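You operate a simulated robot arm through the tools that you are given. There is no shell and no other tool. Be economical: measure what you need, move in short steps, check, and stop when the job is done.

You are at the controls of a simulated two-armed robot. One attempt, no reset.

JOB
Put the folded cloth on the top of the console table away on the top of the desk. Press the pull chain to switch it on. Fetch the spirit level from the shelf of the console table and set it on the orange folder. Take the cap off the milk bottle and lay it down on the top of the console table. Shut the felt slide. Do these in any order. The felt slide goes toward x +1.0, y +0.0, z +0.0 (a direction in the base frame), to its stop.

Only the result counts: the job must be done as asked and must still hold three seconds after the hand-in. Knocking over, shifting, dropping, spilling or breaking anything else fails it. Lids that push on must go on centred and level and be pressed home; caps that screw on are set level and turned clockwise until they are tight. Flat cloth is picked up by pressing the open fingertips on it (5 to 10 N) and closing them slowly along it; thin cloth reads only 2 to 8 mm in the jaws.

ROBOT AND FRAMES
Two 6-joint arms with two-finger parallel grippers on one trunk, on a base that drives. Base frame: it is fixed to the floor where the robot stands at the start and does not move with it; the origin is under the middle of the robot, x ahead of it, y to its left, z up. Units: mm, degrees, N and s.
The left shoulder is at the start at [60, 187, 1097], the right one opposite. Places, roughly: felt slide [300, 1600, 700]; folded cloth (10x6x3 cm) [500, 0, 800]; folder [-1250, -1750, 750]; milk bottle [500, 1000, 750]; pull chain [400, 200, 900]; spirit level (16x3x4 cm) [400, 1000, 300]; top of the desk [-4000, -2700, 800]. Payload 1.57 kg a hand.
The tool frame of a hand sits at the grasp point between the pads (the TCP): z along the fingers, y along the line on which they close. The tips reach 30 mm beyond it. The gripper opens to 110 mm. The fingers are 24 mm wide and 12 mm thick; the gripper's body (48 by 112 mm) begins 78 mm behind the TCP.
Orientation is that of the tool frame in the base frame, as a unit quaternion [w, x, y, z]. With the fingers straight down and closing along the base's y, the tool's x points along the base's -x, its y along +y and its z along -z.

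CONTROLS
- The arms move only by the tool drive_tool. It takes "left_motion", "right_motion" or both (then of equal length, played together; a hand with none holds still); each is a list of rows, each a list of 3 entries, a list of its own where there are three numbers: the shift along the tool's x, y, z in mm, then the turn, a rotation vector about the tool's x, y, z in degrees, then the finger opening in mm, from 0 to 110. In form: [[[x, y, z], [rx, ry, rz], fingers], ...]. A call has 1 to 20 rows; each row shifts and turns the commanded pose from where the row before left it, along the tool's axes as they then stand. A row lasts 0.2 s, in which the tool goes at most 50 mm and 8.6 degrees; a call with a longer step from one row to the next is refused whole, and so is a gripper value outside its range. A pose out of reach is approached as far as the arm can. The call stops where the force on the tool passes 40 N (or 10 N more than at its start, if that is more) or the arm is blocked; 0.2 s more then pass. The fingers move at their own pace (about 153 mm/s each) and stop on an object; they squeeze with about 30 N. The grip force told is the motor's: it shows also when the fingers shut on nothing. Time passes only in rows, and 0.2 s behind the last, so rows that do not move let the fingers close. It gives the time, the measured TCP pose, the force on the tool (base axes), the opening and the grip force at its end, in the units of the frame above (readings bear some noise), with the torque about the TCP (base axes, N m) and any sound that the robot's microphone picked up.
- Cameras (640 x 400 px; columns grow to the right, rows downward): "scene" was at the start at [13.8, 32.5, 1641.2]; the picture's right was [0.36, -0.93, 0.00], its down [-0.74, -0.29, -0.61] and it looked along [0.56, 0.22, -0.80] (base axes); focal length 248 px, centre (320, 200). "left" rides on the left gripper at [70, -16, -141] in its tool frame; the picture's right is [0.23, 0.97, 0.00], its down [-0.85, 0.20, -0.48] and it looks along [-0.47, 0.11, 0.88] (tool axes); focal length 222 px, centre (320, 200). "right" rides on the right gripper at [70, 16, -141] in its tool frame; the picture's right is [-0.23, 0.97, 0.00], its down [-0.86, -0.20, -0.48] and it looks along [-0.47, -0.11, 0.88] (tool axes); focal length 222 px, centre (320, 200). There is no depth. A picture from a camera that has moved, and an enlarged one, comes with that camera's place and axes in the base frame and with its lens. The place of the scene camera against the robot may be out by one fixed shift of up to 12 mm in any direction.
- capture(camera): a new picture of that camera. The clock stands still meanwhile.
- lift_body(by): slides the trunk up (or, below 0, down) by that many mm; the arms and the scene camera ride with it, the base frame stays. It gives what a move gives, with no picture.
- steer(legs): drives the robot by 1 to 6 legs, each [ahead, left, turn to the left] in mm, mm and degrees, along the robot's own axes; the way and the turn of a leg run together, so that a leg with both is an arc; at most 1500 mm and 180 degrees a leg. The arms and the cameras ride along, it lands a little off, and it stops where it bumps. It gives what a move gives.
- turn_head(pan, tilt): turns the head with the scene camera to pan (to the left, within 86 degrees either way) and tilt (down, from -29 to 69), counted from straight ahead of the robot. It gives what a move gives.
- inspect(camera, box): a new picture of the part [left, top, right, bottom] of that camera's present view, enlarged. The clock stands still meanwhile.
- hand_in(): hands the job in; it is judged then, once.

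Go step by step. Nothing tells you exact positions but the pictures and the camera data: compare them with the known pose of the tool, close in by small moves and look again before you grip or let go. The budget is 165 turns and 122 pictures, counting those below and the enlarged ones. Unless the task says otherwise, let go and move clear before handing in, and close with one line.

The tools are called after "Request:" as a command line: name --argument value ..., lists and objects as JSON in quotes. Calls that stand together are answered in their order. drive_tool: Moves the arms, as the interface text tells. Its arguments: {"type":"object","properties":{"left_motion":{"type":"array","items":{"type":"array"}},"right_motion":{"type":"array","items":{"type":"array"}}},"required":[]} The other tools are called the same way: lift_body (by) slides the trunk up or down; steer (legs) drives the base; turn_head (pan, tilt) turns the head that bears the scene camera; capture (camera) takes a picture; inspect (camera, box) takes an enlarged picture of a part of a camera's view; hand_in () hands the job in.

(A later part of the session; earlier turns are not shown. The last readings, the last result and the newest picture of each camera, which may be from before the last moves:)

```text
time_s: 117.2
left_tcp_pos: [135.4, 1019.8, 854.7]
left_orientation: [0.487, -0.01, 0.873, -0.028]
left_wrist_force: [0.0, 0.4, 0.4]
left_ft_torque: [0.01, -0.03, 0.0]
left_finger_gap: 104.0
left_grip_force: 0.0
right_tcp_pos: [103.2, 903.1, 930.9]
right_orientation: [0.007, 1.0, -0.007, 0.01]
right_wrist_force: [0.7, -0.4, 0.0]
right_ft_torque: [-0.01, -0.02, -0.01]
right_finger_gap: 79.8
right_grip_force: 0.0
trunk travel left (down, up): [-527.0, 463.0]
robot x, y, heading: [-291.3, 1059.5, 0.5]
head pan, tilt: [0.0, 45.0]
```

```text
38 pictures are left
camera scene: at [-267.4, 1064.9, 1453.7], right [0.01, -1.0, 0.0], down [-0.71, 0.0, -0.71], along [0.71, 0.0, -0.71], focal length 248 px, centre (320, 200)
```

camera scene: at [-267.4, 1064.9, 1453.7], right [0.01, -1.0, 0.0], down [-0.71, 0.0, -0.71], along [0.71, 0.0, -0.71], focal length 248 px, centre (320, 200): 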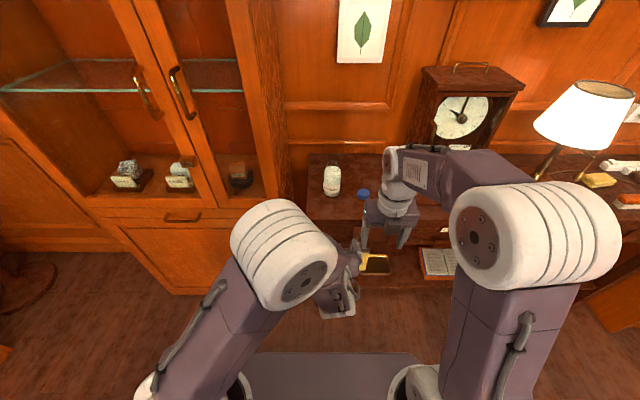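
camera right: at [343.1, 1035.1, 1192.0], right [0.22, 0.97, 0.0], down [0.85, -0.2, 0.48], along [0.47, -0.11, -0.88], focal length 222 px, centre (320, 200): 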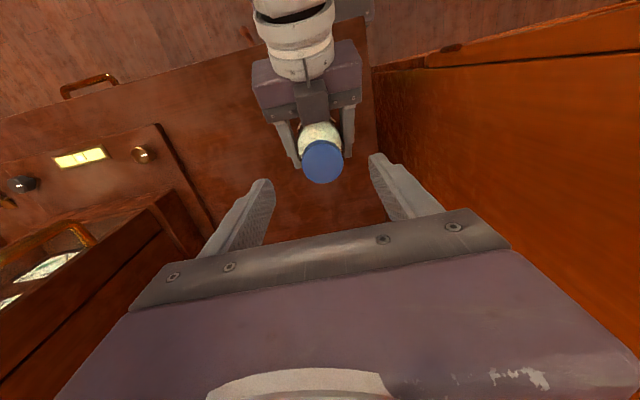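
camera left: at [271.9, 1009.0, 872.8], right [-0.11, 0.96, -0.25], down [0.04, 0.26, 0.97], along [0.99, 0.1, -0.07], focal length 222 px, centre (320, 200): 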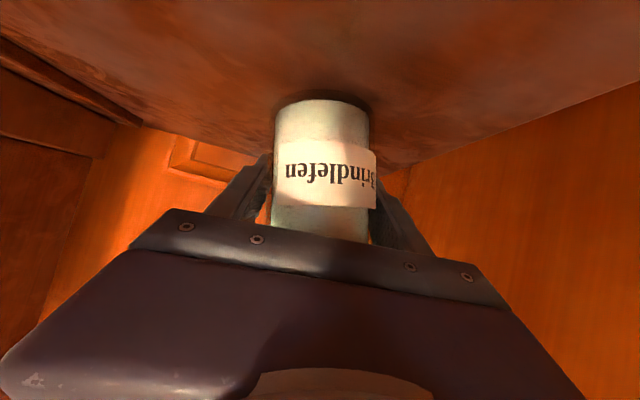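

The bottle stands upright and the cap is on the table. Next is the spirit level on the lower shelf, behind a hanging pad. I stow the left hand out to the left and turn the right hand so that it closes along x.

Request:
drive_tool --left_motion '[[[-21.4, 0, -12.9], [0, 0, 0], 100], [[-21.4, 0, -12.9], [0, 0, 0], 100], [[-21.4, 0, -12.9], [0, 0, 0], 100], [[-21.4, 0, -12.9], [0, 0, 0], 100], [[15.5, 0, -25.7], [0, 0, 0], 100], [[15.5, 0, -25.7], [0, 0, 0], 100], [[0, 0, -20], [0, 8.4, 0], 100], [[0, 0, -20], [0, 8.4, 0], 100], [[0, 0, -20], [0, 8.4, 0], 100], [[0, 0, -20], [0, 8.4, 0], 100], [[0, 0, -20], [0, 8.4, 0], 100], [[0, 0, -20], [0, 8.4, 0], 100], [[0, 0, -10], [0, 8, 0], 100], [[0, 40, 0], [0, 0, 0], 100], [[0, 40, 0], [0, 0, 0], 100], [[0, 40, 0], [0, 0, 0], 100], [[0, 40, 0], [0, 0, 0], 100], [[0, 40, 0], [0, 0, 0], 100], [[0, 40, 0], [0, 0, 0], 100], [[0, 40, 0], [0, 0, 0], 100]]' --right_motion '[[[0, 0, 0], [0, 0, 8.2], 80], [[0, 0, 0], [0, 0, 8.2], 80], [[0, 0, 0], [0, 0, 8.2], 80], [[0, 0, 0], [0, 0, 8.2], 80], [[0, 0, 0], [0, 0, 8.2], 80], [[0, 0, 0], [0, 0, 8.2], 80], [[0, 0, 0], [0, 0, 8.2], 80], [[0, 0, 0], [0, 0, 8.2], 80], [[0, 0, 0], [0, 0, 8.2], 80], [[0, 0, 0], [0, 0, 8.2], 80], [[0, 0, 0], [0, 0, 8], 80], [[0, 0, 0], [0, 0, 0], 80], [[0, 0, 0], [0, 0, 0], 80], [[0, 0, 0], [0, 0, 0], 80], [[0, 0, 0], [0, 0, 0], 80], [[0, 0, 0], [0, 0, 0], 80], [[0, 0, 0], [0, 0, 0], 80], [[0, 0, 0], [0, 0, 0], 80], [[0, 0, 0], [0, 0, 0], 80], [[0, 0, 0], [0, 0, 0], 80]]'

Request:
capture --camera "scene"

```text
time_s: 121.5
left_tcp_pos: [7.5, 1313.4, 1040.7]
left_orientation: [-0.001, 0.005, 1.0, -0.03]
left_wrist_force: [0.5, 0.2, -1.0]
left_ft_torque: [0.0, 0.04, -0.01]
left_finger_gap: 99.9
left_grip_force: 0.0
right_tcp_pos: [103.2, 904.0, 930.4]
right_orientation: [0.001, -0.701, 0.713, -0.013]
right_wrist_force: [1.1, 0.1, -0.4]
right_ft_torque: [-0.03, 0.01, 0.02]
right_finger_gap: 79.9
right_grip_force: 0.1
trunk travel left (down, up): [-527.0, 463.0]
robot x, y, heading: [-294.8, 1059.6, 0.2]
head pan, tilt: [0.0, 45.0]
```

```text
37 pictures are left
camera scene: at [-266.2, 1066.0, 1453.7], right [0.01, -1.0, 0.0], down [-0.71, 0.0, -0.71], along [0.71, 0.0, -0.71], focal length 248 px, centre (320, 200)
```

scene: 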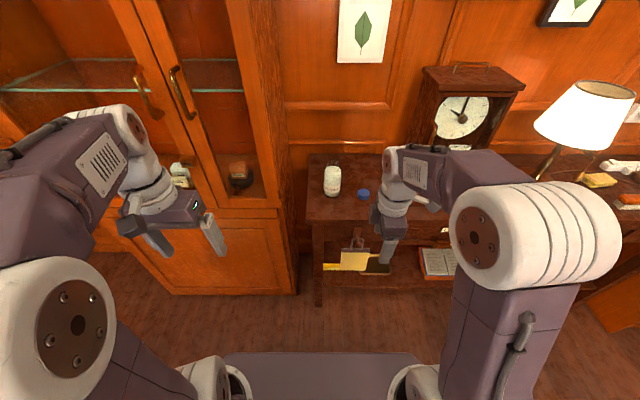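

I lower the trunk to look at the shelf from a lower angle.

Request:
lift_body --by -500

Request:
capture --camera "scene"

Request:
inspect --camera "scene" --box '[270, 60, 450, 200]'

```text
refused: -500 is not a number from -400 to 400
```

```text
36 pictures are left
camera scene: at [-266.2, 1066.0, 1453.7], right [0.01, -1.0, 0.0], down [-0.71, 0.0, -0.71], along [0.71, 0.0, -0.71], focal length 248 px, centre (320, 200)
```

scene: 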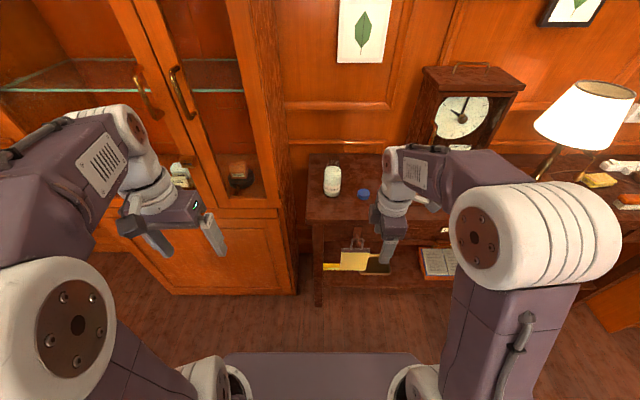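

```text
2.86 times, centred on (360, 130) of scene
camera zoom: at [-266.2, 1066.0, 1453.7], right [0.01, -1.0, 0.0], down [-0.71, 0.0, -0.71], along [0.71, 0.0, -0.71], focal length 708 px, centre (206, 400)
```

zoom: 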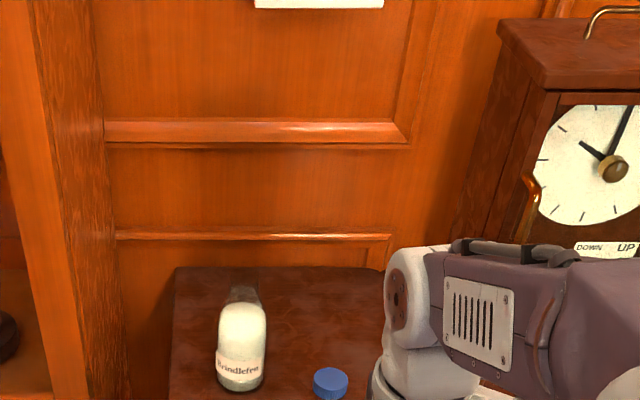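

The lift step is limited to 400, so I go in two steps, then look.

Request:
lift_body --by -400

Request:
lift_body --by -80

Request:
turn_head --pan 0 --tilt 35

Request:
inspect --camera "scene" --box '[220, 100, 540, 300]'

```text
time_s: 125.3
left_tcp_pos: [8.2, 1313.3, 640.9]
left_orientation: [-0.001, 0.005, 1.0, -0.029]
left_wrist_force: [-0.3, 0.2, 0.1]
left_ft_torque: [0.0, 0.0, 0.04]
left_finger_gap: 100.0
left_grip_force: 0.0
right_tcp_pos: [103.3, 903.3, 530.4]
right_orientation: [0.002, -0.701, 0.714, -0.013]
right_wrist_force: [-0.6, 0.3, -0.2]
right_ft_torque: [0.01, 0.01, 0.02]
right_finger_gap: 80.2
right_grip_force: 0.2
trunk travel left (down, up): [-127.0, 863.0]
robot x, y, heading: [-290.1, 1061.3, 0.2]
head pan, tilt: [0.0, 45.0]
```

```text
time_s: 126.5
left_tcp_pos: [7.8, 1312.3, 561.6]
left_orientation: [-0.001, 0.006, 1.0, -0.029]
left_wrist_force: [-0.3, 0.6, -0.8]
left_ft_torque: [-0.01, 0.01, 0.0]
left_finger_gap: 99.9
left_grip_force: 0.0
right_tcp_pos: [102.0, 903.7, 450.9]
right_orientation: [0.001, -0.701, 0.713, -0.012]
right_wrist_force: [-1.0, 0.5, -0.3]
right_ft_torque: [-0.02, -0.02, -0.01]
right_finger_gap: 80.0
right_grip_force: 0.1
trunk travel left (down, up): [-47.0, 943.0]
robot x, y, heading: [-295.9, 1058.8, 0.4]
head pan, tilt: [0.0, 45.0]
```

```text
time_s: 127.2
left_tcp_pos: [7.8, 1312.3, 561.0]
left_orientation: [0.0, 0.005, 1.0, -0.029]
left_wrist_force: [0.2, -0.1, -0.8]
left_ft_torque: [-0.01, 0.02, -0.02]
left_finger_gap: 100.0
left_grip_force: 0.1
right_tcp_pos: [102.5, 902.5, 451.1]
right_orientation: [0.001, -0.701, 0.713, -0.013]
right_wrist_force: [-0.4, 0.0, -0.2]
right_ft_torque: [-0.03, -0.01, 0.0]
right_finger_gap: 80.1
right_grip_force: 0.1
trunk travel left (down, up): [-47.0, 943.0]
robot x, y, heading: [-292.1, 1060.4, 0.3]
head pan, tilt: [0.0, 35.0]
```

```text
2.00 times, centred on (380, 200) of scene
camera zoom: at [-259.9, 1065.1, 988.5], right [0.01, -1.0, 0.0], down [-0.57, 0.0, -0.82], along [0.82, 0.0, -0.57], focal length 496 px, centre (200, 200)
```

zoom: 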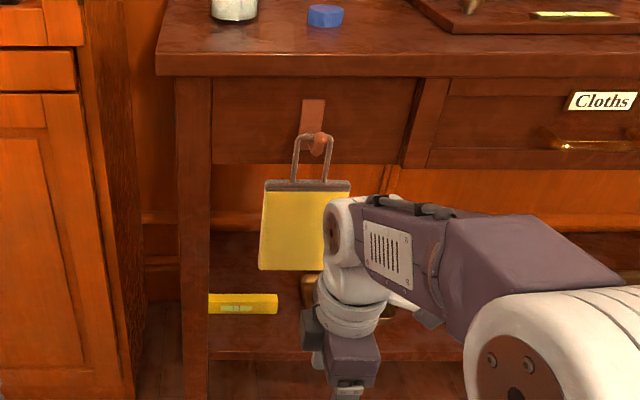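

The picture is clear: the level lies along y from about 915 to 1075 at x≈390 on a shelf at z≈280. The hanging pad is in front of it (y 861–986, z above 492), and the leg is at y>1050. I'll come in from the right of the pad with the right hand leaning toward +y, so I flip its roll first.

Request:
drive_tool --right_motion '[[[0, 0, 0], [0, 0, 8.5], 80], [[0, 0, 0], [0, 0, 8.5], 80], [[0, 0, 0], [0, 0, 8.5], 80], [[0, 0, 0], [0, 0, 8.5], 80], [[0, 0, 0], [0, 0, 8.5], 80], [[0, 0, 0], [0, 0, 8.5], 80], [[0, 0, 0], [0, 0, 8.5], 80], [[0, 0, 0], [0, 0, 8.5], 80], [[0, 0, 0], [0, 0, 8.5], 80], [[0, 0, 0], [0, 0, 8.5], 80], [[0, 0, 0], [0, 0, 8.5], 80], [[0, 0, 0], [0, 0, 8.5], 80], [[0, 0, 0], [0, 0, 8.5], 80], [[0, 0, 0], [0, 0, 8.5], 80], [[0, 0, 0], [0, 0, 8.5], 80], [[0, 0, 0], [0, 0, 8.5], 80], [[0, 0, 0], [0, 0, 8.5], 80], [[0, 0, 0], [0, 0, 8.5], 80], [[0, 0, 0], [0, 0, 8.5], 80], [[0, 0, 0], [0, 0, 8.5], 80]]'

Request:
drive_tool --right_motion '[[[0, 0, 0], [0, 0, 8.5], 80], [[0, 0, 0], [0, 7.5, 0], 80], [[0, 0, 0], [0, 7.5, 0], 80], [[0, 0, 0], [0, 7.5, 0], 80], [[0, 0, 0], [0, 7.5, 0], 80], [[0, 0, 0], [0, 7.5, 0], 80], [[0, 0, 0], [0, 7.5, 0], 80]]'

Request:
capture --camera "scene"

```text
time_s: 131.4
left_tcp_pos: [8.2, 1312.6, 560.0]
left_orientation: [0.0, 0.005, 1.0, -0.03]
left_wrist_force: [-0.3, -0.3, -0.1]
left_ft_torque: [-0.01, -0.02, 0.01]
left_finger_gap: 99.7
left_grip_force: 0.0
right_tcp_pos: [102.0, 903.1, 450.7]
right_orientation: [0.013, 0.65, 0.76, 0.0]
right_wrist_force: [0.0, -0.3, -0.8]
right_ft_torque: [0.02, 0.0, 0.02]
right_finger_gap: 80.3
right_grip_force: 0.0
trunk travel left (down, up): [-47.0, 943.0]
robot x, y, heading: [-291.6, 1059.5, 0.2]
head pan, tilt: [0.0, 35.0]
```

```text
time_s: 133.0
left_tcp_pos: [7.5, 1312.3, 560.6]
left_orientation: [0.0, 0.006, 1.0, -0.029]
left_wrist_force: [-0.3, -0.7, -0.9]
left_ft_torque: [-0.04, 0.0, -0.01]
left_finger_gap: 100.0
left_grip_force: 0.0
right_tcp_pos: [103.7, 903.3, 452.4]
right_orientation: [-0.261, 0.648, 0.662, 0.271]
right_wrist_force: [-0.5, 0.2, 0.5]
right_ft_torque: [-0.04, 0.03, -0.04]
right_finger_gap: 80.2
right_grip_force: 0.1
trunk travel left (down, up): [-47.0, 943.0]
robot x, y, heading: [-292.8, 1060.7, 0.3]
head pan, tilt: [0.0, 35.0]
```

```text
33 pictures are left
camera scene: at [-259.9, 1065.1, 988.5], right [0.01, -1.0, 0.0], down [-0.57, 0.0, -0.82], along [0.82, 0.0, -0.57], focal length 248 px, centre (320, 200)
```

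scene: 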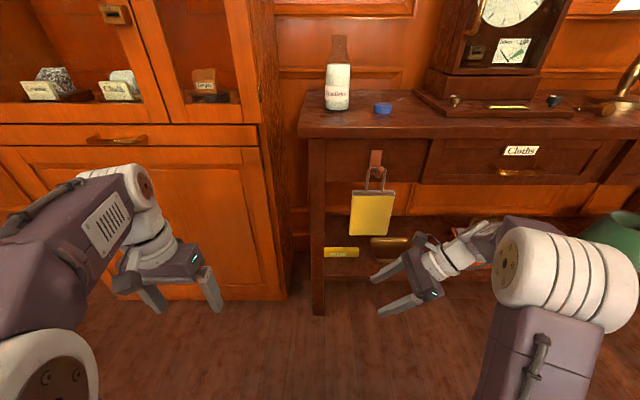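

The leaning pose works well and clears the pad. I tuck the left hand back a bit, lower the right hand, and line up to the right of the pad.

Request:
drive_tool --left_motion '[[[20, 0, 0], [0, 0, 0], 100], [[20, 0, 0], [0, 0, 0], 100], [[20, 0, 0], [0, 0, 0], 100], [[20, 0, 0], [0, 0, 0], 100]]' --right_motion '[[[-10.5, 0, 10.7], [0, 0, 0], 80], [[-10.5, 0, 10.7], [0, 0, 0], 80], [[-10.5, 0, 10.7], [0, 0, 0], 80], [[-10.5, 0, 10.7], [0, 0, 0], 80]]'

Request:
lift_body --by -35

Request:
steer --legs '[[0, -50, 0], [170, 0, 0]]'

Request:
capture --camera "right"

Request:
inspect --camera "scene" --box '[260, 140, 580, 340]'

```text
time_s: 134.0
left_tcp_pos: [-57.0, 1321.0, 560.5]
left_orientation: [-0.003, 0.005, 1.0, -0.029]
left_wrist_force: [-0.7, -0.1, 1.0]
left_ft_torque: [-0.01, 0.02, -0.02]
left_finger_gap: 100.1
left_grip_force: 0.1
left hand out of reach, approached as far as the arm can: row 4
right_tcp_pos: [104.0, 900.8, 390.2]
right_orientation: [-0.26, 0.649, 0.661, 0.271]
right_wrist_force: [0.5, 0.6, 0.5]
right_ft_torque: [-0.01, 0.01, -0.03]
right_finger_gap: 79.8
right_grip_force: 0.1
trunk travel left (down, up): [-47.0, 943.0]
robot x, y, heading: [-294.8, 1061.3, 0.1]
head pan, tilt: [0.0, 35.0]
```

```text
time_s: 134.8
left_tcp_pos: [-56.9, 1321.1, 526.4]
left_orientation: [-0.001, 0.005, 1.0, -0.029]
left_wrist_force: [0.0, -0.2, 0.2]
left_ft_torque: [-0.05, 0.02, 0.0]
left_finger_gap: 100.2
left_grip_force: 0.0
right_tcp_pos: [103.5, 903.3, 356.7]
right_orientation: [-0.26, 0.65, 0.661, 0.27]
right_wrist_force: [0.1, 0.7, -0.1]
right_ft_torque: [-0.03, 0.0, -0.02]
right_finger_gap: 80.1
right_grip_force: 0.0
trunk travel left (down, up): [-12.0, 978.0]
robot x, y, heading: [-292.8, 1057.4, 0.4]
head pan, tilt: [0.0, 35.0]
```

```text
time_s: 136.7
left_tcp_pos: [112.1, 1271.6, 526.5]
left_orientation: [0.0, 0.005, 1.0, -0.03]
left_wrist_force: [-0.2, 0.3, -0.7]
left_ft_torque: [0.05, -0.01, 0.0]
left_finger_gap: 100.2
left_grip_force: 0.1
right_tcp_pos: [271.8, 853.6, 356.3]
right_orientation: [-0.26, 0.65, 0.661, 0.271]
right_wrist_force: [-0.4, 0.5, -0.1]
right_ft_torque: [0.0, 0.01, 0.0]
right_finger_gap: 80.1
right_grip_force: 0.1
trunk travel left (down, up): [-12.0, 978.0]
robot x, y, heading: [-123.8, 1015.4, 0.2]
head pan, tilt: [0.0, 35.0]
```

```text
32 pictures are left
camera right: at [287.1, 805.0, 507.1], right [0.98, -0.15, -0.14], down [-0.19, -0.95, -0.26], along [-0.09, 0.28, -0.96], focal length 222 px, centre (320, 200)
```

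right: 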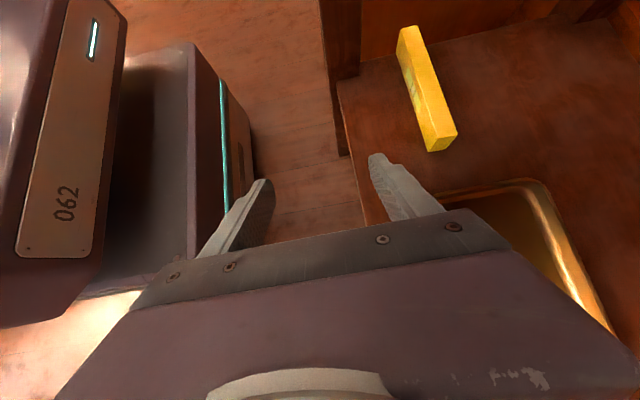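

```text
2.00 times, centred on (420, 240) of scene
camera zoom: at [-91.0, 1016.7, 953.5], right [0.0, -1.0, 0.0], down [-0.57, 0.0, -0.82], along [0.82, 0.0, -0.57], focal length 496 px, centre (120, 120)
```

zoom: 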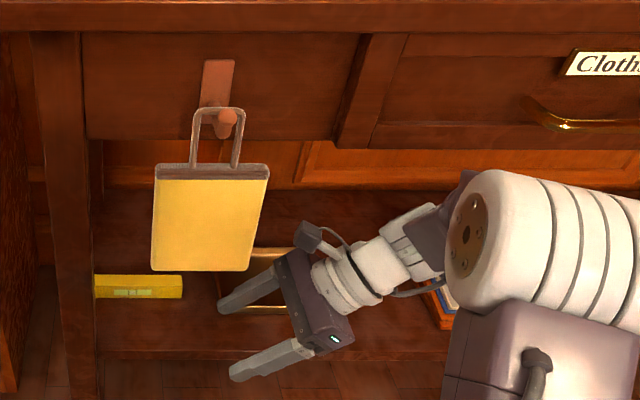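

The level's near end is at about (392, 917), with the bar running along +y. I drive forward 120 mm so the fingers line up with it.

Request:
steer --legs '[[120, 0, 0]]'

Request:
capture --camera "right"

```text
time_s: 137.8
left_tcp_pos: [178.4, 1273.9, 527.9]
left_orientation: [0.001, 0.01, 0.999, -0.031]
left_wrist_force: [-0.2, -1.0, 0.5]
left_ft_torque: [0.0, 0.03, -0.02]
left_finger_gap: 100.2
left_grip_force: 0.0
right_tcp_pos: [323.4, 854.3, 356.1]
right_orientation: [-0.268, 0.654, 0.655, 0.266]
right_wrist_force: [0.2, 0.4, 0.1]
right_ft_torque: [0.02, 0.02, 0.02]
right_finger_gap: 80.1
right_grip_force: 0.1
trunk travel left (down, up): [-12.0, 978.0]
robot x, y, heading: [-60.4, 1010.0, -0.3]
head pan, tilt: [0.0, 35.0]
stopped in leg 1: the robot was blocked; the commanded pose is now the measured one
```

```text
30 pictures are left
camera right: at [341.7, 805.6, 506.0], right [0.97, -0.16, -0.16], down [-0.2, -0.95, -0.26], along [-0.11, 0.28, -0.95], focal length 222 px, centre (320, 200)
```

right: 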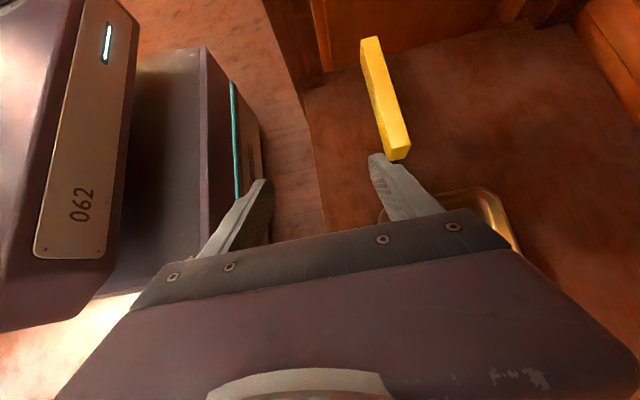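

The robot was blocked at x≈−60, with no force on the hand. I back off 15 mm and look for what it touched.

Request:
steer --legs '[[-15, 0, 0]]'

Request:
capture --camera "scene"

```text
time_s: 138.6
left_tcp_pos: [166.8, 1271.7, 526.0]
left_orientation: [-0.002, 0.009, 1.0, -0.029]
left_wrist_force: [-0.4, 0.0, 0.1]
left_ft_torque: [0.02, 0.02, 0.0]
left_finger_gap: 100.0
left_grip_force: 0.1
right_tcp_pos: [313.2, 856.0, 353.3]
right_orientation: [-0.272, 0.654, 0.655, 0.264]
right_wrist_force: [0.8, -0.2, -0.5]
right_ft_torque: [0.0, 0.01, 0.0]
right_finger_gap: 79.9
right_grip_force: 0.0
trunk travel left (down, up): [-12.0, 978.0]
robot x, y, heading: [-69.1, 1011.2, -0.3]
head pan, tilt: [0.0, 35.0]
```

```text
29 pictures are left
camera scene: at [-38.8, 1018.0, 953.5], right [0.0, -1.0, 0.0], down [-0.57, 0.0, -0.82], along [0.82, 0.0, -0.57], focal length 248 px, centre (320, 200)
```

scene: 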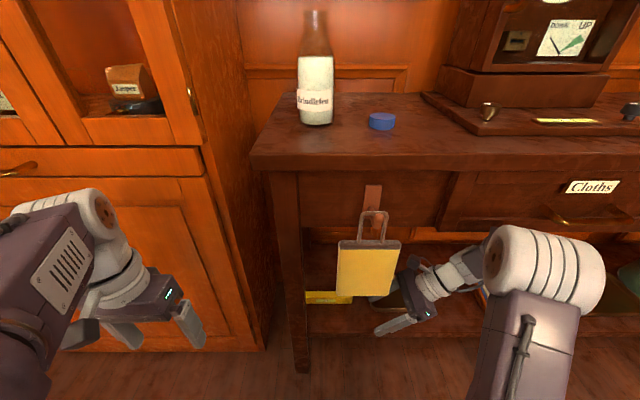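

The right elbow probably touched the drawer front. I extend with the arm instead, along tool y (= base +x), in small steps.

Request:
drive_tool --right_motion '[[[0, 14, 0], [0, 0, 0], 80], [[0, 14, 0], [0, 0, 0], 80], [[0, 14, 0], [0, 0, 0], 80], [[0, 14, 0], [0, 0, 0], 80], [[0, 14, 0], [0, 0, 0], 80], [[0, 8, 0], [0, 0, 0], 80]]'

Request:
capture --camera "right"

```text
time_s: 140.2
left_tcp_pos: [152.7, 1261.5, 531.3]
left_orientation: [0.002, 0.025, 0.999, -0.031]
left_wrist_force: [0.0, -0.4, 0.6]
left_ft_torque: [0.02, -0.01, 0.03]
left_finger_gap: 100.1
left_grip_force: 0.1
right_tcp_pos: [358.2, 841.6, 354.5]
right_orientation: [-0.275, 0.664, 0.642, 0.267]
right_wrist_force: [0.4, -0.1, 0.6]
right_ft_torque: [-0.01, -0.01, 0.04]
right_finger_gap: 80.0
right_grip_force: 0.0
trunk travel left (down, up): [-12.0, 978.0]
robot x, y, heading: [-90.2, 1012.0, -2.0]
head pan, tilt: [0.0, 35.0]
stopped in row 6 (right hand): the arm was blocked; the commanded pose is now the measured one
```

```text
28 pictures are left
camera right: at [377.6, 790.1, 504.6], right [0.97, -0.19, -0.18], down [-0.23, -0.94, -0.26], along [-0.12, 0.3, -0.95], focal length 222 px, centre (320, 200)
```

right: 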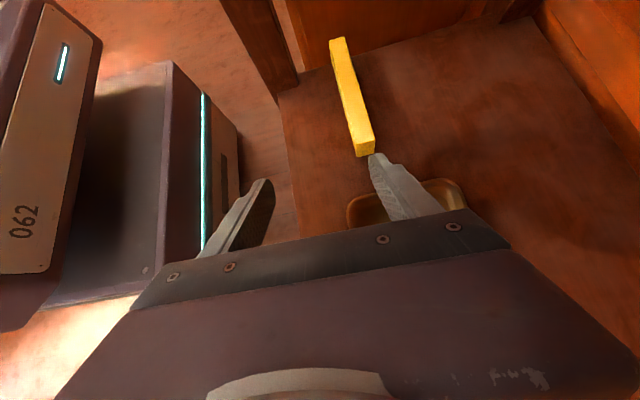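

The elbow pushes on the table front, since it swings out to the right in this posture. I back out, straighten the heading, and move the base right while shifting the hand left, so that the forearm comes in straight.

Request:
steer --legs '[[-130, 0, 2], [0, -190, 0]]'

Request:
drive_tool --right_motion '[[[18, 0, 17.5], [0, 0, 0], 80], [[18, 0, 17.5], [0, 0, 0], 80], [[18, 0, 17.5], [0, 0, 0], 80], [[18, 0, 17.5], [0, 0, 0], 80], [[18, 0, 17.5], [0, 0, 0], 80], [[18, 0, 17.5], [0, 0, 0], 80], [[18, 0, 17.5], [0, 0, 0], 80], [[0, 10, 0], [0, 0, 0], 80], [[0, 15, 0], [0, 0, 0], 80], [[0, 15, 0], [0, 0, 0], 80]]'

Request:
capture --camera "scene"

```text
time_s: 142.6
left_tcp_pos: [21.6, 1084.0, 527.6]
left_orientation: [-0.002, 0.005, 1.0, -0.03]
left_wrist_force: [-0.3, 0.2, 0.5]
left_ft_torque: [0.0, 0.01, 0.02]
left_finger_gap: 100.0
left_grip_force: 0.2
right_tcp_pos: [243.3, 672.1, 348.9]
right_orientation: [-0.282, 0.653, 0.653, 0.26]
right_wrist_force: [0.1, -0.1, 0.6]
right_ft_torque: [0.0, 0.0, 0.04]
right_finger_gap: 80.0
right_grip_force: 0.1
trunk travel left (down, up): [-12.0, 978.0]
robot x, y, heading: [-213.9, 823.2, 0.1]
head pan, tilt: [0.0, 35.0]
```

```text
time_s: 144.8
left_tcp_pos: [21.3, 1085.5, 526.1]
left_orientation: [-0.002, 0.005, 1.0, -0.03]
left_wrist_force: [-0.4, 0.1, 0.6]
left_ft_torque: [0.0, -0.02, 0.0]
left_finger_gap: 100.1
left_grip_force: 0.0
right_tcp_pos: [280.5, 846.0, 349.6]
right_orientation: [-0.282, 0.653, 0.653, 0.259]
right_wrist_force: [-0.1, -0.1, -0.5]
right_ft_torque: [0.01, 0.01, 0.02]
right_finger_gap: 80.1
right_grip_force: 0.0
trunk travel left (down, up): [-12.0, 978.0]
robot x, y, heading: [-217.4, 820.6, 0.1]
head pan, tilt: [0.0, 35.0]
```

```text
27 pictures are left
camera scene: at [-182.6, 828.3, 953.5], right [0.01, -1.0, 0.0], down [-0.57, 0.0, -0.82], along [0.82, 0.0, -0.57], focal length 248 px, centre (320, 200)
```

scene: 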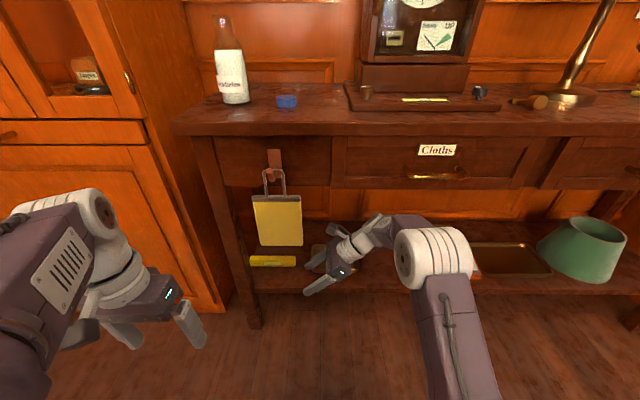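

The posture is much better. I extend the arm 65 mm and then drive the rest.

Request:
drive_tool --right_motion '[[[0, 13, 0], [0, 0, 0], 80], [[0, 13, 0], [0, 0, 0], 80], [[0, 13, 0], [0, 0, 0], 80], [[0, 13, 0], [0, 0, 0], 80], [[0, 13, 0], [0, 0, 0], 80]]'

Request:
steer --legs '[[46, 0, 0]]'

Request:
capture --camera "right"

```text
time_s: 146.0
left_tcp_pos: [21.3, 1084.0, 526.5]
left_orientation: [-0.002, 0.005, 1.0, -0.03]
left_wrist_force: [1.1, -0.2, 0.0]
left_ft_torque: [0.02, 0.01, 0.03]
left_finger_gap: 100.2
left_grip_force: 0.1
right_tcp_pos: [343.8, 847.1, 348.1]
right_orientation: [-0.282, 0.652, 0.654, 0.259]
right_wrist_force: [-0.2, -0.4, 0.2]
right_ft_torque: [-0.01, -0.02, -0.01]
right_finger_gap: 79.8
right_grip_force: 0.0
trunk travel left (down, up): [-12.0, 978.0]
robot x, y, heading: [-215.0, 823.3, 0.4]
head pan, tilt: [0.0, 35.0]
```

```text
time_s: 146.9
left_tcp_pos: [66.5, 1083.6, 526.3]
left_orientation: [-0.002, 0.005, 1.0, -0.029]
left_wrist_force: [-0.7, 1.4, 0.2]
left_ft_torque: [0.0, 0.01, 0.01]
left_finger_gap: 100.2
left_grip_force: 0.1
right_tcp_pos: [391.3, 847.8, 348.0]
right_orientation: [-0.282, 0.652, 0.654, 0.259]
right_wrist_force: [-0.1, 0.4, 0.3]
right_ft_torque: [0.01, 0.03, -0.01]
right_finger_gap: 80.0
right_grip_force: 0.0
trunk travel left (down, up): [-12.0, 978.0]
robot x, y, heading: [-169.3, 823.8, 0.5]
head pan, tilt: [0.0, 35.0]
```

```text
26 pictures are left
camera right: at [412.5, 796.9, 496.6], right [0.97, -0.15, -0.19], down [-0.19, -0.95, -0.26], along [-0.14, 0.29, -0.95], focal length 222 px, centre (320, 200)
```

right: 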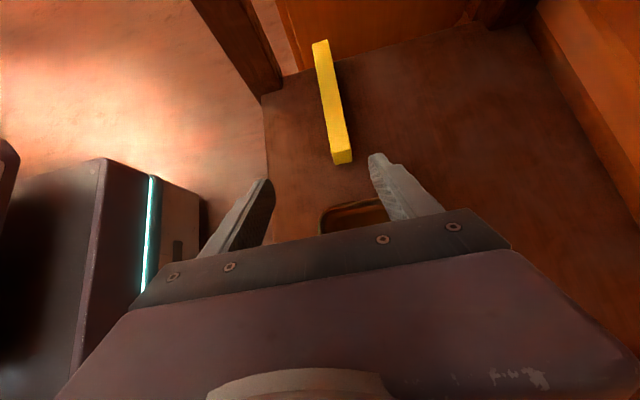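

Using all four right-camera views together, the level's top is actually at z≈270, x≈409, y 917–1082, and the shelf is at about 235. I shift +18 in x and +100 in y above it, then look.

Request:
drive_tool --right_motion '[[[0, 18, 0], [0, 0, 0], 80], [[14, 0, 14], [0, 0, 0], 80], [[14, 0, 14], [0, 0, 0], 80], [[14, 0, 14], [0, 0, 0], 80], [[14, 0, 14], [0, 0, 0], 80], [[15, 0, 15], [0, 0, 0], 80]]'

Request:
capture --camera "right"

```text
time_s: 148.3
left_tcp_pos: [67.1, 1085.2, 526.6]
left_orientation: [-0.002, 0.005, 1.0, -0.029]
left_wrist_force: [0.4, 0.3, 1.5]
left_ft_torque: [0.04, -0.04, -0.01]
left_finger_gap: 99.9
left_grip_force: 0.1
right_tcp_pos: [407.4, 946.1, 346.9]
right_orientation: [-0.282, 0.653, 0.653, 0.259]
right_wrist_force: [0.6, 0.3, -0.1]
right_ft_torque: [-0.02, 0.0, -0.02]
right_finger_gap: 79.9
right_grip_force: 0.1
trunk travel left (down, up): [-12.0, 978.0]
robot x, y, heading: [-167.8, 820.7, 0.2]
head pan, tilt: [0.0, 35.0]
```

```text
25 pictures are left
camera right: at [428.6, 896.7, 495.4], right [0.97, -0.15, -0.19], down [-0.2, -0.95, -0.26], along [-0.14, 0.29, -0.95], focal length 222 px, centre (320, 200)
```

right: 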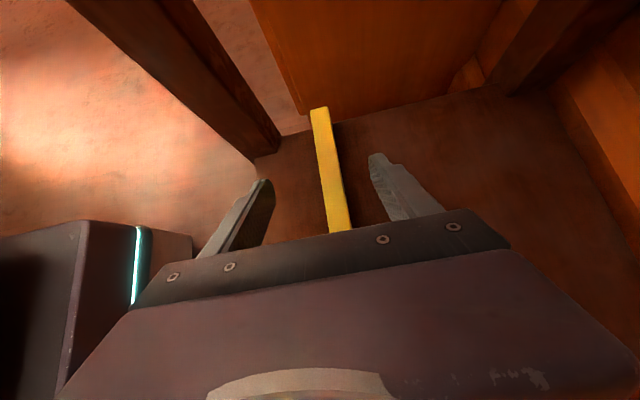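

The level is centred between the fingers. I descend 70 mm straight down, straddling it.

Request:
drive_tool --right_motion '[[[-8.5, 0, 8.5], [0, 0, 0], 80], [[-8.5, 0, 8.5], [0, 0, 0], 80], [[-8.5, 0, 8.5], [0, 0, 0], 80], [[-8.5, 0, 8.5], [0, 0, 0], 80], [[-5, 0, 5], [0, 0, 0], 80], [[-5, 0, 5], [0, 0, 0], 80], [[-4, 0, 4], [0, 0, 0], 80]]'

Request:
capture --camera "right"

```text
time_s: 149.9
left_tcp_pos: [66.4, 1086.3, 526.8]
left_orientation: [-0.002, 0.005, 1.0, -0.03]
left_wrist_force: [-0.9, 0.4, 0.2]
left_ft_torque: [-0.02, 0.04, 0.01]
left_finger_gap: 99.9
left_grip_force: 0.0
right_tcp_pos: [404.3, 948.8, 277.8]
right_orientation: [-0.282, 0.653, 0.654, 0.259]
right_wrist_force: [-0.2, -0.1, 0.4]
right_ft_torque: [-0.01, -0.02, 0.0]
right_finger_gap: 79.9
right_grip_force: 0.0
trunk travel left (down, up): [-12.0, 978.0]
robot x, y, heading: [-169.6, 820.4, 0.3]
head pan, tilt: [0.0, 35.0]
```

```text
24 pictures are left
camera right: at [426.2, 897.3, 428.0], right [0.97, -0.15, -0.19], down [-0.19, -0.95, -0.26], along [-0.14, 0.29, -0.95], focal length 222 px, centre (320, 200)
```

right: 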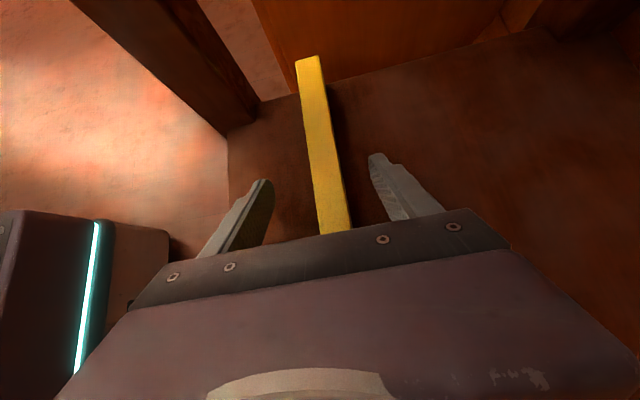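

The fingers straddle it and the tips are below its top. I adjust +4 in x, go 5 mm lower, and close.

Request:
drive_tool --right_motion '[[[-3.5, 4, 3.5], [0, 0, 0], 80], [[0, 0, 0], [0, 0, 0], 60], [[0, 0, 0], [0, 0, 0], 45], [[0, 0, 0], [0, 0, 0], 35], [[0, 0, 0], [0, 0, 0], 20], [[0, 0, 0], [0, 0, 0], 0], [[0, 0, 0], [0, 0, 0], 0]]'

Request:
capture --camera "right"

```text
time_s: 151.5
left_tcp_pos: [65.8, 1084.7, 527.1]
left_orientation: [-0.001, 0.006, 1.0, -0.029]
left_wrist_force: [0.7, 0.4, 0.1]
left_ft_torque: [0.0, -0.03, 0.02]
left_finger_gap: 99.8
left_grip_force: 0.0
right_tcp_pos: [405.3, 946.5, 275.0]
right_orientation: [-0.281, 0.653, 0.654, 0.26]
right_wrist_force: [3.8, -1.5, 13.4]
right_ft_torque: [0.29, -0.27, 0.06]
right_finger_gap: 21.4
right_grip_force: 29.6
trunk travel left (down, up): [-12.0, 978.0]
robot x, y, heading: [-169.8, 824.0, 0.4]
head pan, tilt: [0.0, 35.0]
```

```text
23 pictures are left
camera right: at [427.3, 896.0, 424.4], right [0.97, -0.15, -0.19], down [-0.19, -0.95, -0.26], along [-0.14, 0.29, -0.95], focal length 222 px, centre (320, 200)
```

right: 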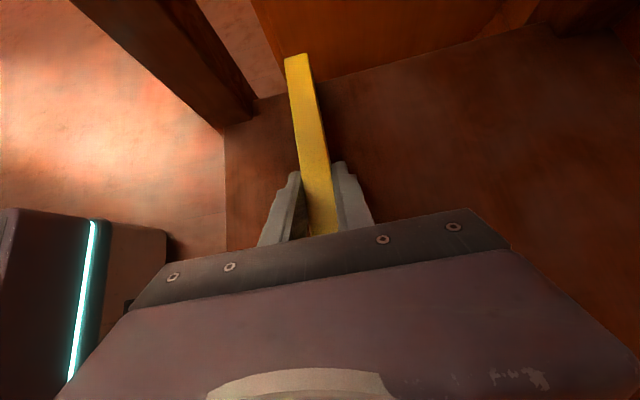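

Gripped at 21 mm. I lift gently 60 mm.

Request:
drive_tool --right_motion '[[[3.5, 0, -3.5], [0, 0, 0], 0], [[5.5, 0, -5.5], [0, 0, 0], 0], [[8.5, 0, -8.5], [0, 0, 0], 0], [[8.5, 0, -8.5], [0, 0, 0], 0], [[8.5, 0, -8.5], [0, 0, 0], 0], [[8.5, 0, -8.5], [0, 0, 0], 0]]'

Request:
capture --camera "right"

```text
time_s: 152.9
left_tcp_pos: [67.2, 1084.3, 526.0]
left_orientation: [-0.002, 0.005, 1.0, -0.03]
left_wrist_force: [-0.6, -0.4, -0.7]
left_ft_torque: [0.0, 0.0, 0.02]
left_finger_gap: 99.8
left_grip_force: 0.1
right_tcp_pos: [407.8, 947.0, 335.1]
right_orientation: [-0.281, 0.653, 0.654, 0.258]
right_wrist_force: [0.0, 0.2, -0.7]
right_ft_torque: [-0.03, 0.0, -0.02]
right_finger_gap: 21.4
right_grip_force: 30.0
right hand out of reach, approached as far as the arm can: row 5
trunk travel left (down, up): [-12.0, 978.0]
robot x, y, heading: [-169.2, 822.1, 0.3]
head pan, tilt: [0.0, 35.0]
```

```text
22 pictures are left
camera right: at [429.1, 895.6, 483.9], right [0.97, -0.15, -0.19], down [-0.2, -0.95, -0.26], along [-0.14, 0.29, -0.95], focal length 222 px, centre (320, 200)
```

right: 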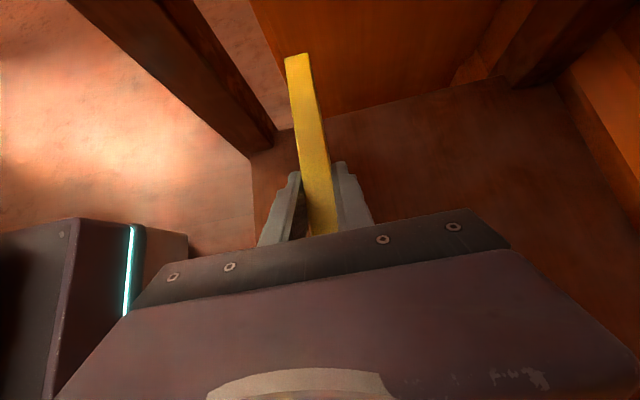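

The level is held firmly and stays horizontal in the hand. I move right past the leg, then back out of the table.

Request:
drive_tool --right_motion '[[[-14, 0, -14], [0, 0, 0], 0], [[-14, 0, -14], [0, 0, 0], 0], [[-14, 0, -14], [0, 0, 0], 0], [[-14, 0, -14], [0, 0, 0], 0], [[-14, 0, -14], [0, 0, 0], 0]]'

Request:
steer --legs '[[-300, 0, 0]]'

Request:
capture --camera "scene"

```text
time_s: 154.1
left_tcp_pos: [67.0, 1084.7, 525.4]
left_orientation: [-0.002, 0.005, 1.0, -0.03]
left_wrist_force: [-0.2, -0.5, -0.7]
left_ft_torque: [0.01, 0.03, 0.03]
left_finger_gap: 100.3
left_grip_force: 0.0
right_tcp_pos: [406.2, 846.4, 334.7]
right_orientation: [-0.282, 0.653, 0.654, 0.259]
right_wrist_force: [-0.7, -0.3, -0.5]
right_ft_torque: [-0.04, -0.01, 0.0]
right_finger_gap: 21.4
right_grip_force: 30.0
trunk travel left (down, up): [-12.0, 978.0]
robot x, y, heading: [-171.0, 820.0, 0.4]
head pan, tilt: [0.0, 35.0]
```

```text
time_s: 156.2
left_tcp_pos: [-234.5, 1083.3, 527.1]
left_orientation: [-0.002, 0.008, 1.0, -0.03]
left_wrist_force: [0.2, -0.3, 0.0]
left_ft_torque: [-0.02, 0.0, -0.03]
left_finger_gap: 99.9
left_grip_force: 0.0
right_tcp_pos: [101.9, 842.8, 334.5]
right_orientation: [-0.281, 0.655, 0.652, 0.26]
right_wrist_force: [0.7, 0.1, -1.3]
right_ft_torque: [-0.01, 0.05, 0.01]
right_finger_gap: 21.5
right_grip_force: 29.3
trunk travel left (down, up): [-12.0, 978.0]
robot x, y, heading: [-474.3, 823.2, 0.3]
head pan, tilt: [0.0, 35.0]
```

```text
21 pictures are left
camera scene: at [-441.5, 827.8, 953.5], right [0.0, -1.0, 0.0], down [-0.57, 0.0, -0.82], along [0.82, 0.0, -0.57], focal length 248 px, centre (320, 200)
```

scene: 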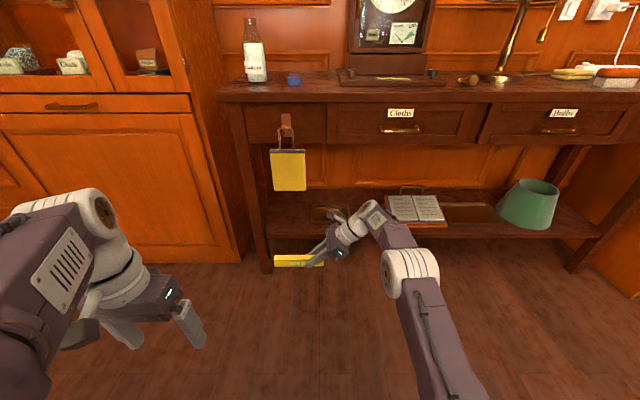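

The level is out and all else is undisturbed. I raise the trunk, retract the right hand, and look right/behind toward the folder for obstacles.

Request:
lift_body --by 400

Request:
drive_tool --right_motion '[[[0, -30, 0], [0, 0, 0], 0], [[0, -30, 0], [0, 0, 0], 0], [[0, -30, 0], [0, 0, 0], 0], [[-14, -20, -14], [0, 0, 0], 0], [[-14, -20, -14], [0, 0, 0], 0], [[-14, -20, -14], [0, 0, 0], 0], [[-14, -20, -14], [0, 0, 0], 0], [[-14, 0, -14], [0, 0, 0], 0]]'

Request:
steer --legs '[[0, 0, -90]]'

Request:
turn_head --pan -25 --tilt 25

Request:
capture --camera "scene"

```text
time_s: 160.0
left_tcp_pos: [-237.2, 1082.8, 925.7]
left_orientation: [-0.002, 0.008, 1.0, -0.029]
left_wrist_force: [1.0, -0.6, -1.1]
left_ft_torque: [-0.02, 0.02, 0.03]
left_finger_gap: 99.7
left_grip_force: 0.1
right_tcp_pos: [102.6, 842.6, 734.9]
right_orientation: [-0.281, 0.655, 0.651, 0.26]
right_wrist_force: [0.4, -0.1, -0.7]
right_ft_torque: [-0.01, 0.01, 0.02]
right_finger_gap: 21.1
right_grip_force: 30.1
trunk travel left (down, up): [-412.0, 578.0]
robot x, y, heading: [-470.5, 822.3, -0.0]
head pan, tilt: [0.0, 35.0]
```

```text
time_s: 161.8
left_tcp_pos: [-235.3, 1082.1, 925.5]
left_orientation: [-0.002, 0.009, 1.0, -0.03]
left_wrist_force: [-0.5, -0.3, -0.4]
left_ft_torque: [0.03, -0.01, -0.01]
left_finger_gap: 99.9
left_grip_force: 0.0
right_tcp_pos: [-68.1, 742.7, 738.8]
right_orientation: [-0.282, 0.655, 0.651, 0.26]
right_wrist_force: [-0.1, -0.6, -0.7]
right_ft_torque: [-0.07, 0.0, -0.01]
right_finger_gap: 21.6
right_grip_force: 30.1
trunk travel left (down, up): [-412.0, 578.0]
robot x, y, heading: [-473.7, 822.7, -0.2]
head pan, tilt: [0.0, 35.0]
```

```text
time_s: 166.0
left_tcp_pos: [-211.9, 585.2, 926.4]
left_orientation: [-0.022, 0.712, 0.701, -0.02]
left_wrist_force: [0.0, 0.1, -0.2]
left_ft_torque: [-0.02, 0.03, 0.0]
left_finger_gap: 99.8
left_grip_force: 0.1
right_tcp_pos: [-552.0, 417.4, 738.5]
right_orientation: [-0.016, 0.924, -0.001, 0.383]
right_wrist_force: [0.2, 0.2, -0.9]
right_ft_torque: [-0.01, 0.06, -0.01]
right_finger_gap: 21.4
right_grip_force: 30.0
trunk travel left (down, up): [-412.0, 578.0]
robot x, y, heading: [-470.3, 819.7, -89.8]
head pan, tilt: [0.0, 35.0]
```

```text
time_s: 166.9
left_tcp_pos: [-212.4, 585.5, 926.7]
left_orientation: [-0.022, 0.713, 0.701, -0.02]
left_wrist_force: [0.1, 0.5, -0.5]
left_ft_torque: [-0.01, 0.0, 0.0]
left_finger_gap: 99.9
left_grip_force: 0.0
right_tcp_pos: [-552.0, 414.5, 738.6]
right_orientation: [-0.015, 0.924, -0.001, 0.382]
right_wrist_force: [-0.4, 0.1, -1.2]
right_ft_torque: [-0.01, 0.02, 0.02]
right_finger_gap: 21.4
right_grip_force: 29.2
trunk travel left (down, up): [-412.0, 578.0]
robot x, y, heading: [-477.0, 823.2, -89.8]
head pan, tilt: [-25.0, 25.0]
```

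```text
20 pictures are left
camera scene: at [-508.6, 804.1, 1369.2], right [-0.91, 0.42, 0.0], down [0.18, 0.38, -0.91], along [-0.38, -0.82, -0.42], focal length 248 px, centre (320, 200)
```

scene: 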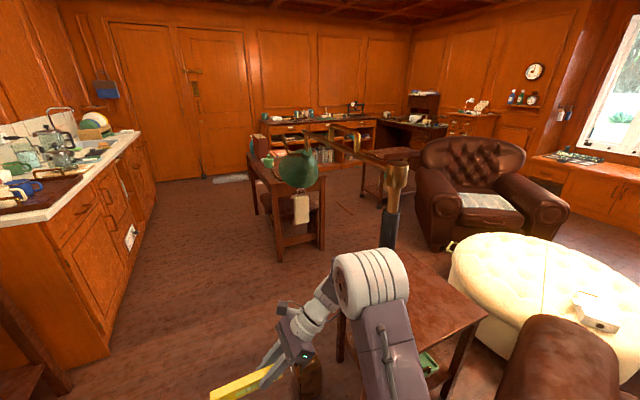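

Great overview: a worktable with a green lamp ahead (the folder should be on its far part), and the desk beyond. I zoom in.

Request:
inspect --camera "scene" --box '[225, 90, 475, 250]'

```text
2.50 times, centred on (350, 170) of scene
camera zoom: at [-508.6, 804.1, 1369.2], right [-0.91, 0.42, 0.0], down [0.18, 0.38, -0.91], along [-0.38, -0.82, -0.42], focal length 620 px, centre (245, 275)
```

zoom: 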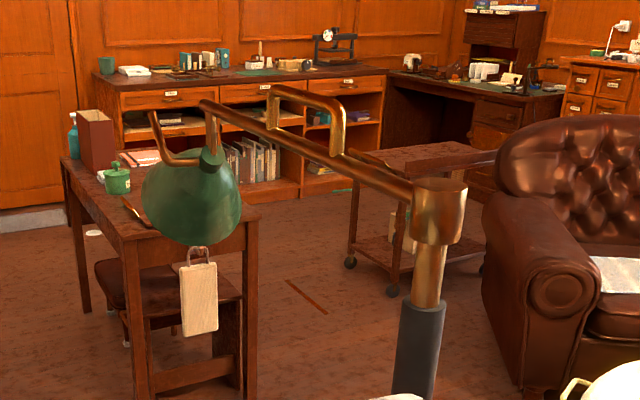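

The folder seems to be on the worktable's far part, near (-1200, -1620). I drive down the open aisle at x≈−270 past the table, and turn to face it from its far side.

Request:
steer --legs '[[0, 205, 0], [1500, 0, 0], [1500, 0, 0], [170, 0, 0], [0, -80, 0], [0, 0, -180]]'

Request:
turn_head --pan 40 --tilt 30

Request:
capture --camera "scene"

```text
time_s: 191.6
left_tcp_pos: [-638.1, -2093.8, 927.7]
left_orientation: [0.02, -0.699, 0.714, -0.022]
left_wrist_force: [0.4, 0.3, 0.0]
left_ft_torque: [-0.02, -0.04, 0.0]
left_finger_gap: 100.1
left_grip_force: 0.1
right_tcp_pos: [-298.1, -1926.3, 740.2]
right_orientation: [-0.383, 0.004, 0.924, -0.014]
right_wrist_force: [0.3, 0.4, -0.4]
right_ft_torque: [-0.03, -0.01, 0.02]
right_finger_gap: 21.0
right_grip_force: 29.9
trunk travel left (down, up): [-412.0, 578.0]
robot x, y, heading: [-379.8, -2329.1, 89.5]
head pan, tilt: [-25.0, 25.0]
```

```text
time_s: 192.9
left_tcp_pos: [-639.3, -2094.5, 926.5]
left_orientation: [0.019, -0.7, 0.714, -0.023]
left_wrist_force: [0.3, -0.1, 0.1]
left_ft_torque: [0.03, -0.01, 0.03]
left_finger_gap: 100.1
left_grip_force: 0.0
right_tcp_pos: [-298.2, -1925.6, 739.6]
right_orientation: [-0.383, 0.003, 0.924, -0.015]
right_wrist_force: [0.1, -0.8, -0.6]
right_ft_torque: [-0.03, -0.06, 0.0]
right_finger_gap: 21.4
right_grip_force: 29.9
trunk travel left (down, up): [-412.0, 578.0]
robot x, y, heading: [-378.8, -2331.6, 89.7]
head pan, tilt: [40.0, 30.0]
```

```text
18 pictures are left
camera scene: at [-433.0, -2316.5, 1361.3], right [0.77, 0.64, 0.0], down [0.32, -0.39, -0.87], along [-0.55, 0.67, -0.5], focal length 248 px, centre (320, 200)
```

scene: 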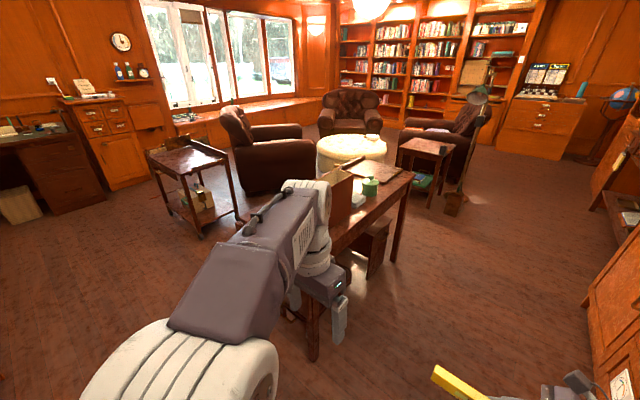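

The table's near edge is at y≈−1800. I strafe left to x≈−1200 in front of it and look down at it.

Request:
steer --legs '[[-40, 0, 0], [0, 820, 0.3]]'

Request:
turn_head --pan 0 --tilt 42

Request:
capture --camera "scene"

```text
time_s: 197.9
left_tcp_pos: [-1469.0, -2114.1, 927.4]
left_orientation: [0.02, -0.691, 0.722, -0.023]
left_wrist_force: [0.4, 0.1, 1.2]
left_ft_torque: [0.05, -0.01, 0.01]
left_finger_gap: 100.0
left_grip_force: 0.1
right_tcp_pos: [-1124.1, -1955.1, 739.7]
right_orientation: [-0.383, 0.014, 0.924, -0.011]
right_wrist_force: [0.1, -0.3, -0.7]
right_ft_torque: [0.01, -0.02, -0.02]
right_finger_gap: 21.6
right_grip_force: 30.3
trunk travel left (down, up): [-412.0, 578.0]
robot x, y, heading: [-1211.3, -2356.1, 88.7]
head pan, tilt: [40.0, 30.0]
```

```text
time_s: 198.9
left_tcp_pos: [-1469.1, -2113.0, 925.9]
left_orientation: [0.019, -0.691, 0.722, -0.022]
left_wrist_force: [0.1, -0.3, 0.0]
left_ft_torque: [0.0, 0.0, -0.01]
left_finger_gap: 100.2
left_grip_force: 0.1
right_tcp_pos: [-1124.8, -1954.8, 740.3]
right_orientation: [-0.383, 0.015, 0.924, -0.009]
right_wrist_force: [-0.3, 0.3, -0.1]
right_ft_torque: [-0.01, -0.08, -0.02]
right_finger_gap: 21.5
right_grip_force: 29.6
trunk travel left (down, up): [-412.0, 578.0]
robot x, y, heading: [-1216.3, -2358.2, 88.6]
head pan, tilt: [0.0, 42.0]
```

```text
17 pictures are left
camera scene: at [-1209.1, -2328.9, 1343.0], right [1.0, -0.03, 0.0], down [-0.02, -0.67, -0.74], along [0.02, 0.74, -0.67], focal length 248 px, centre (320, 200)
```

scene: 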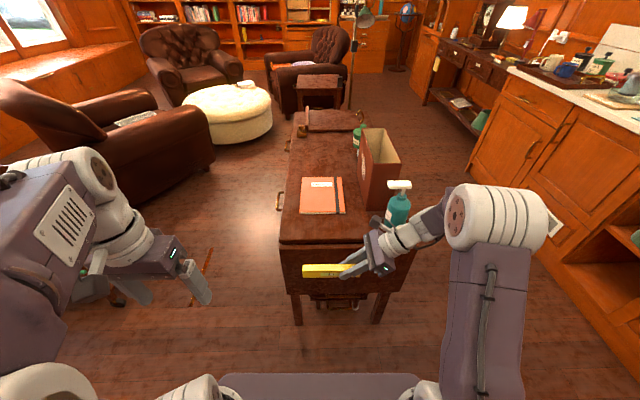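

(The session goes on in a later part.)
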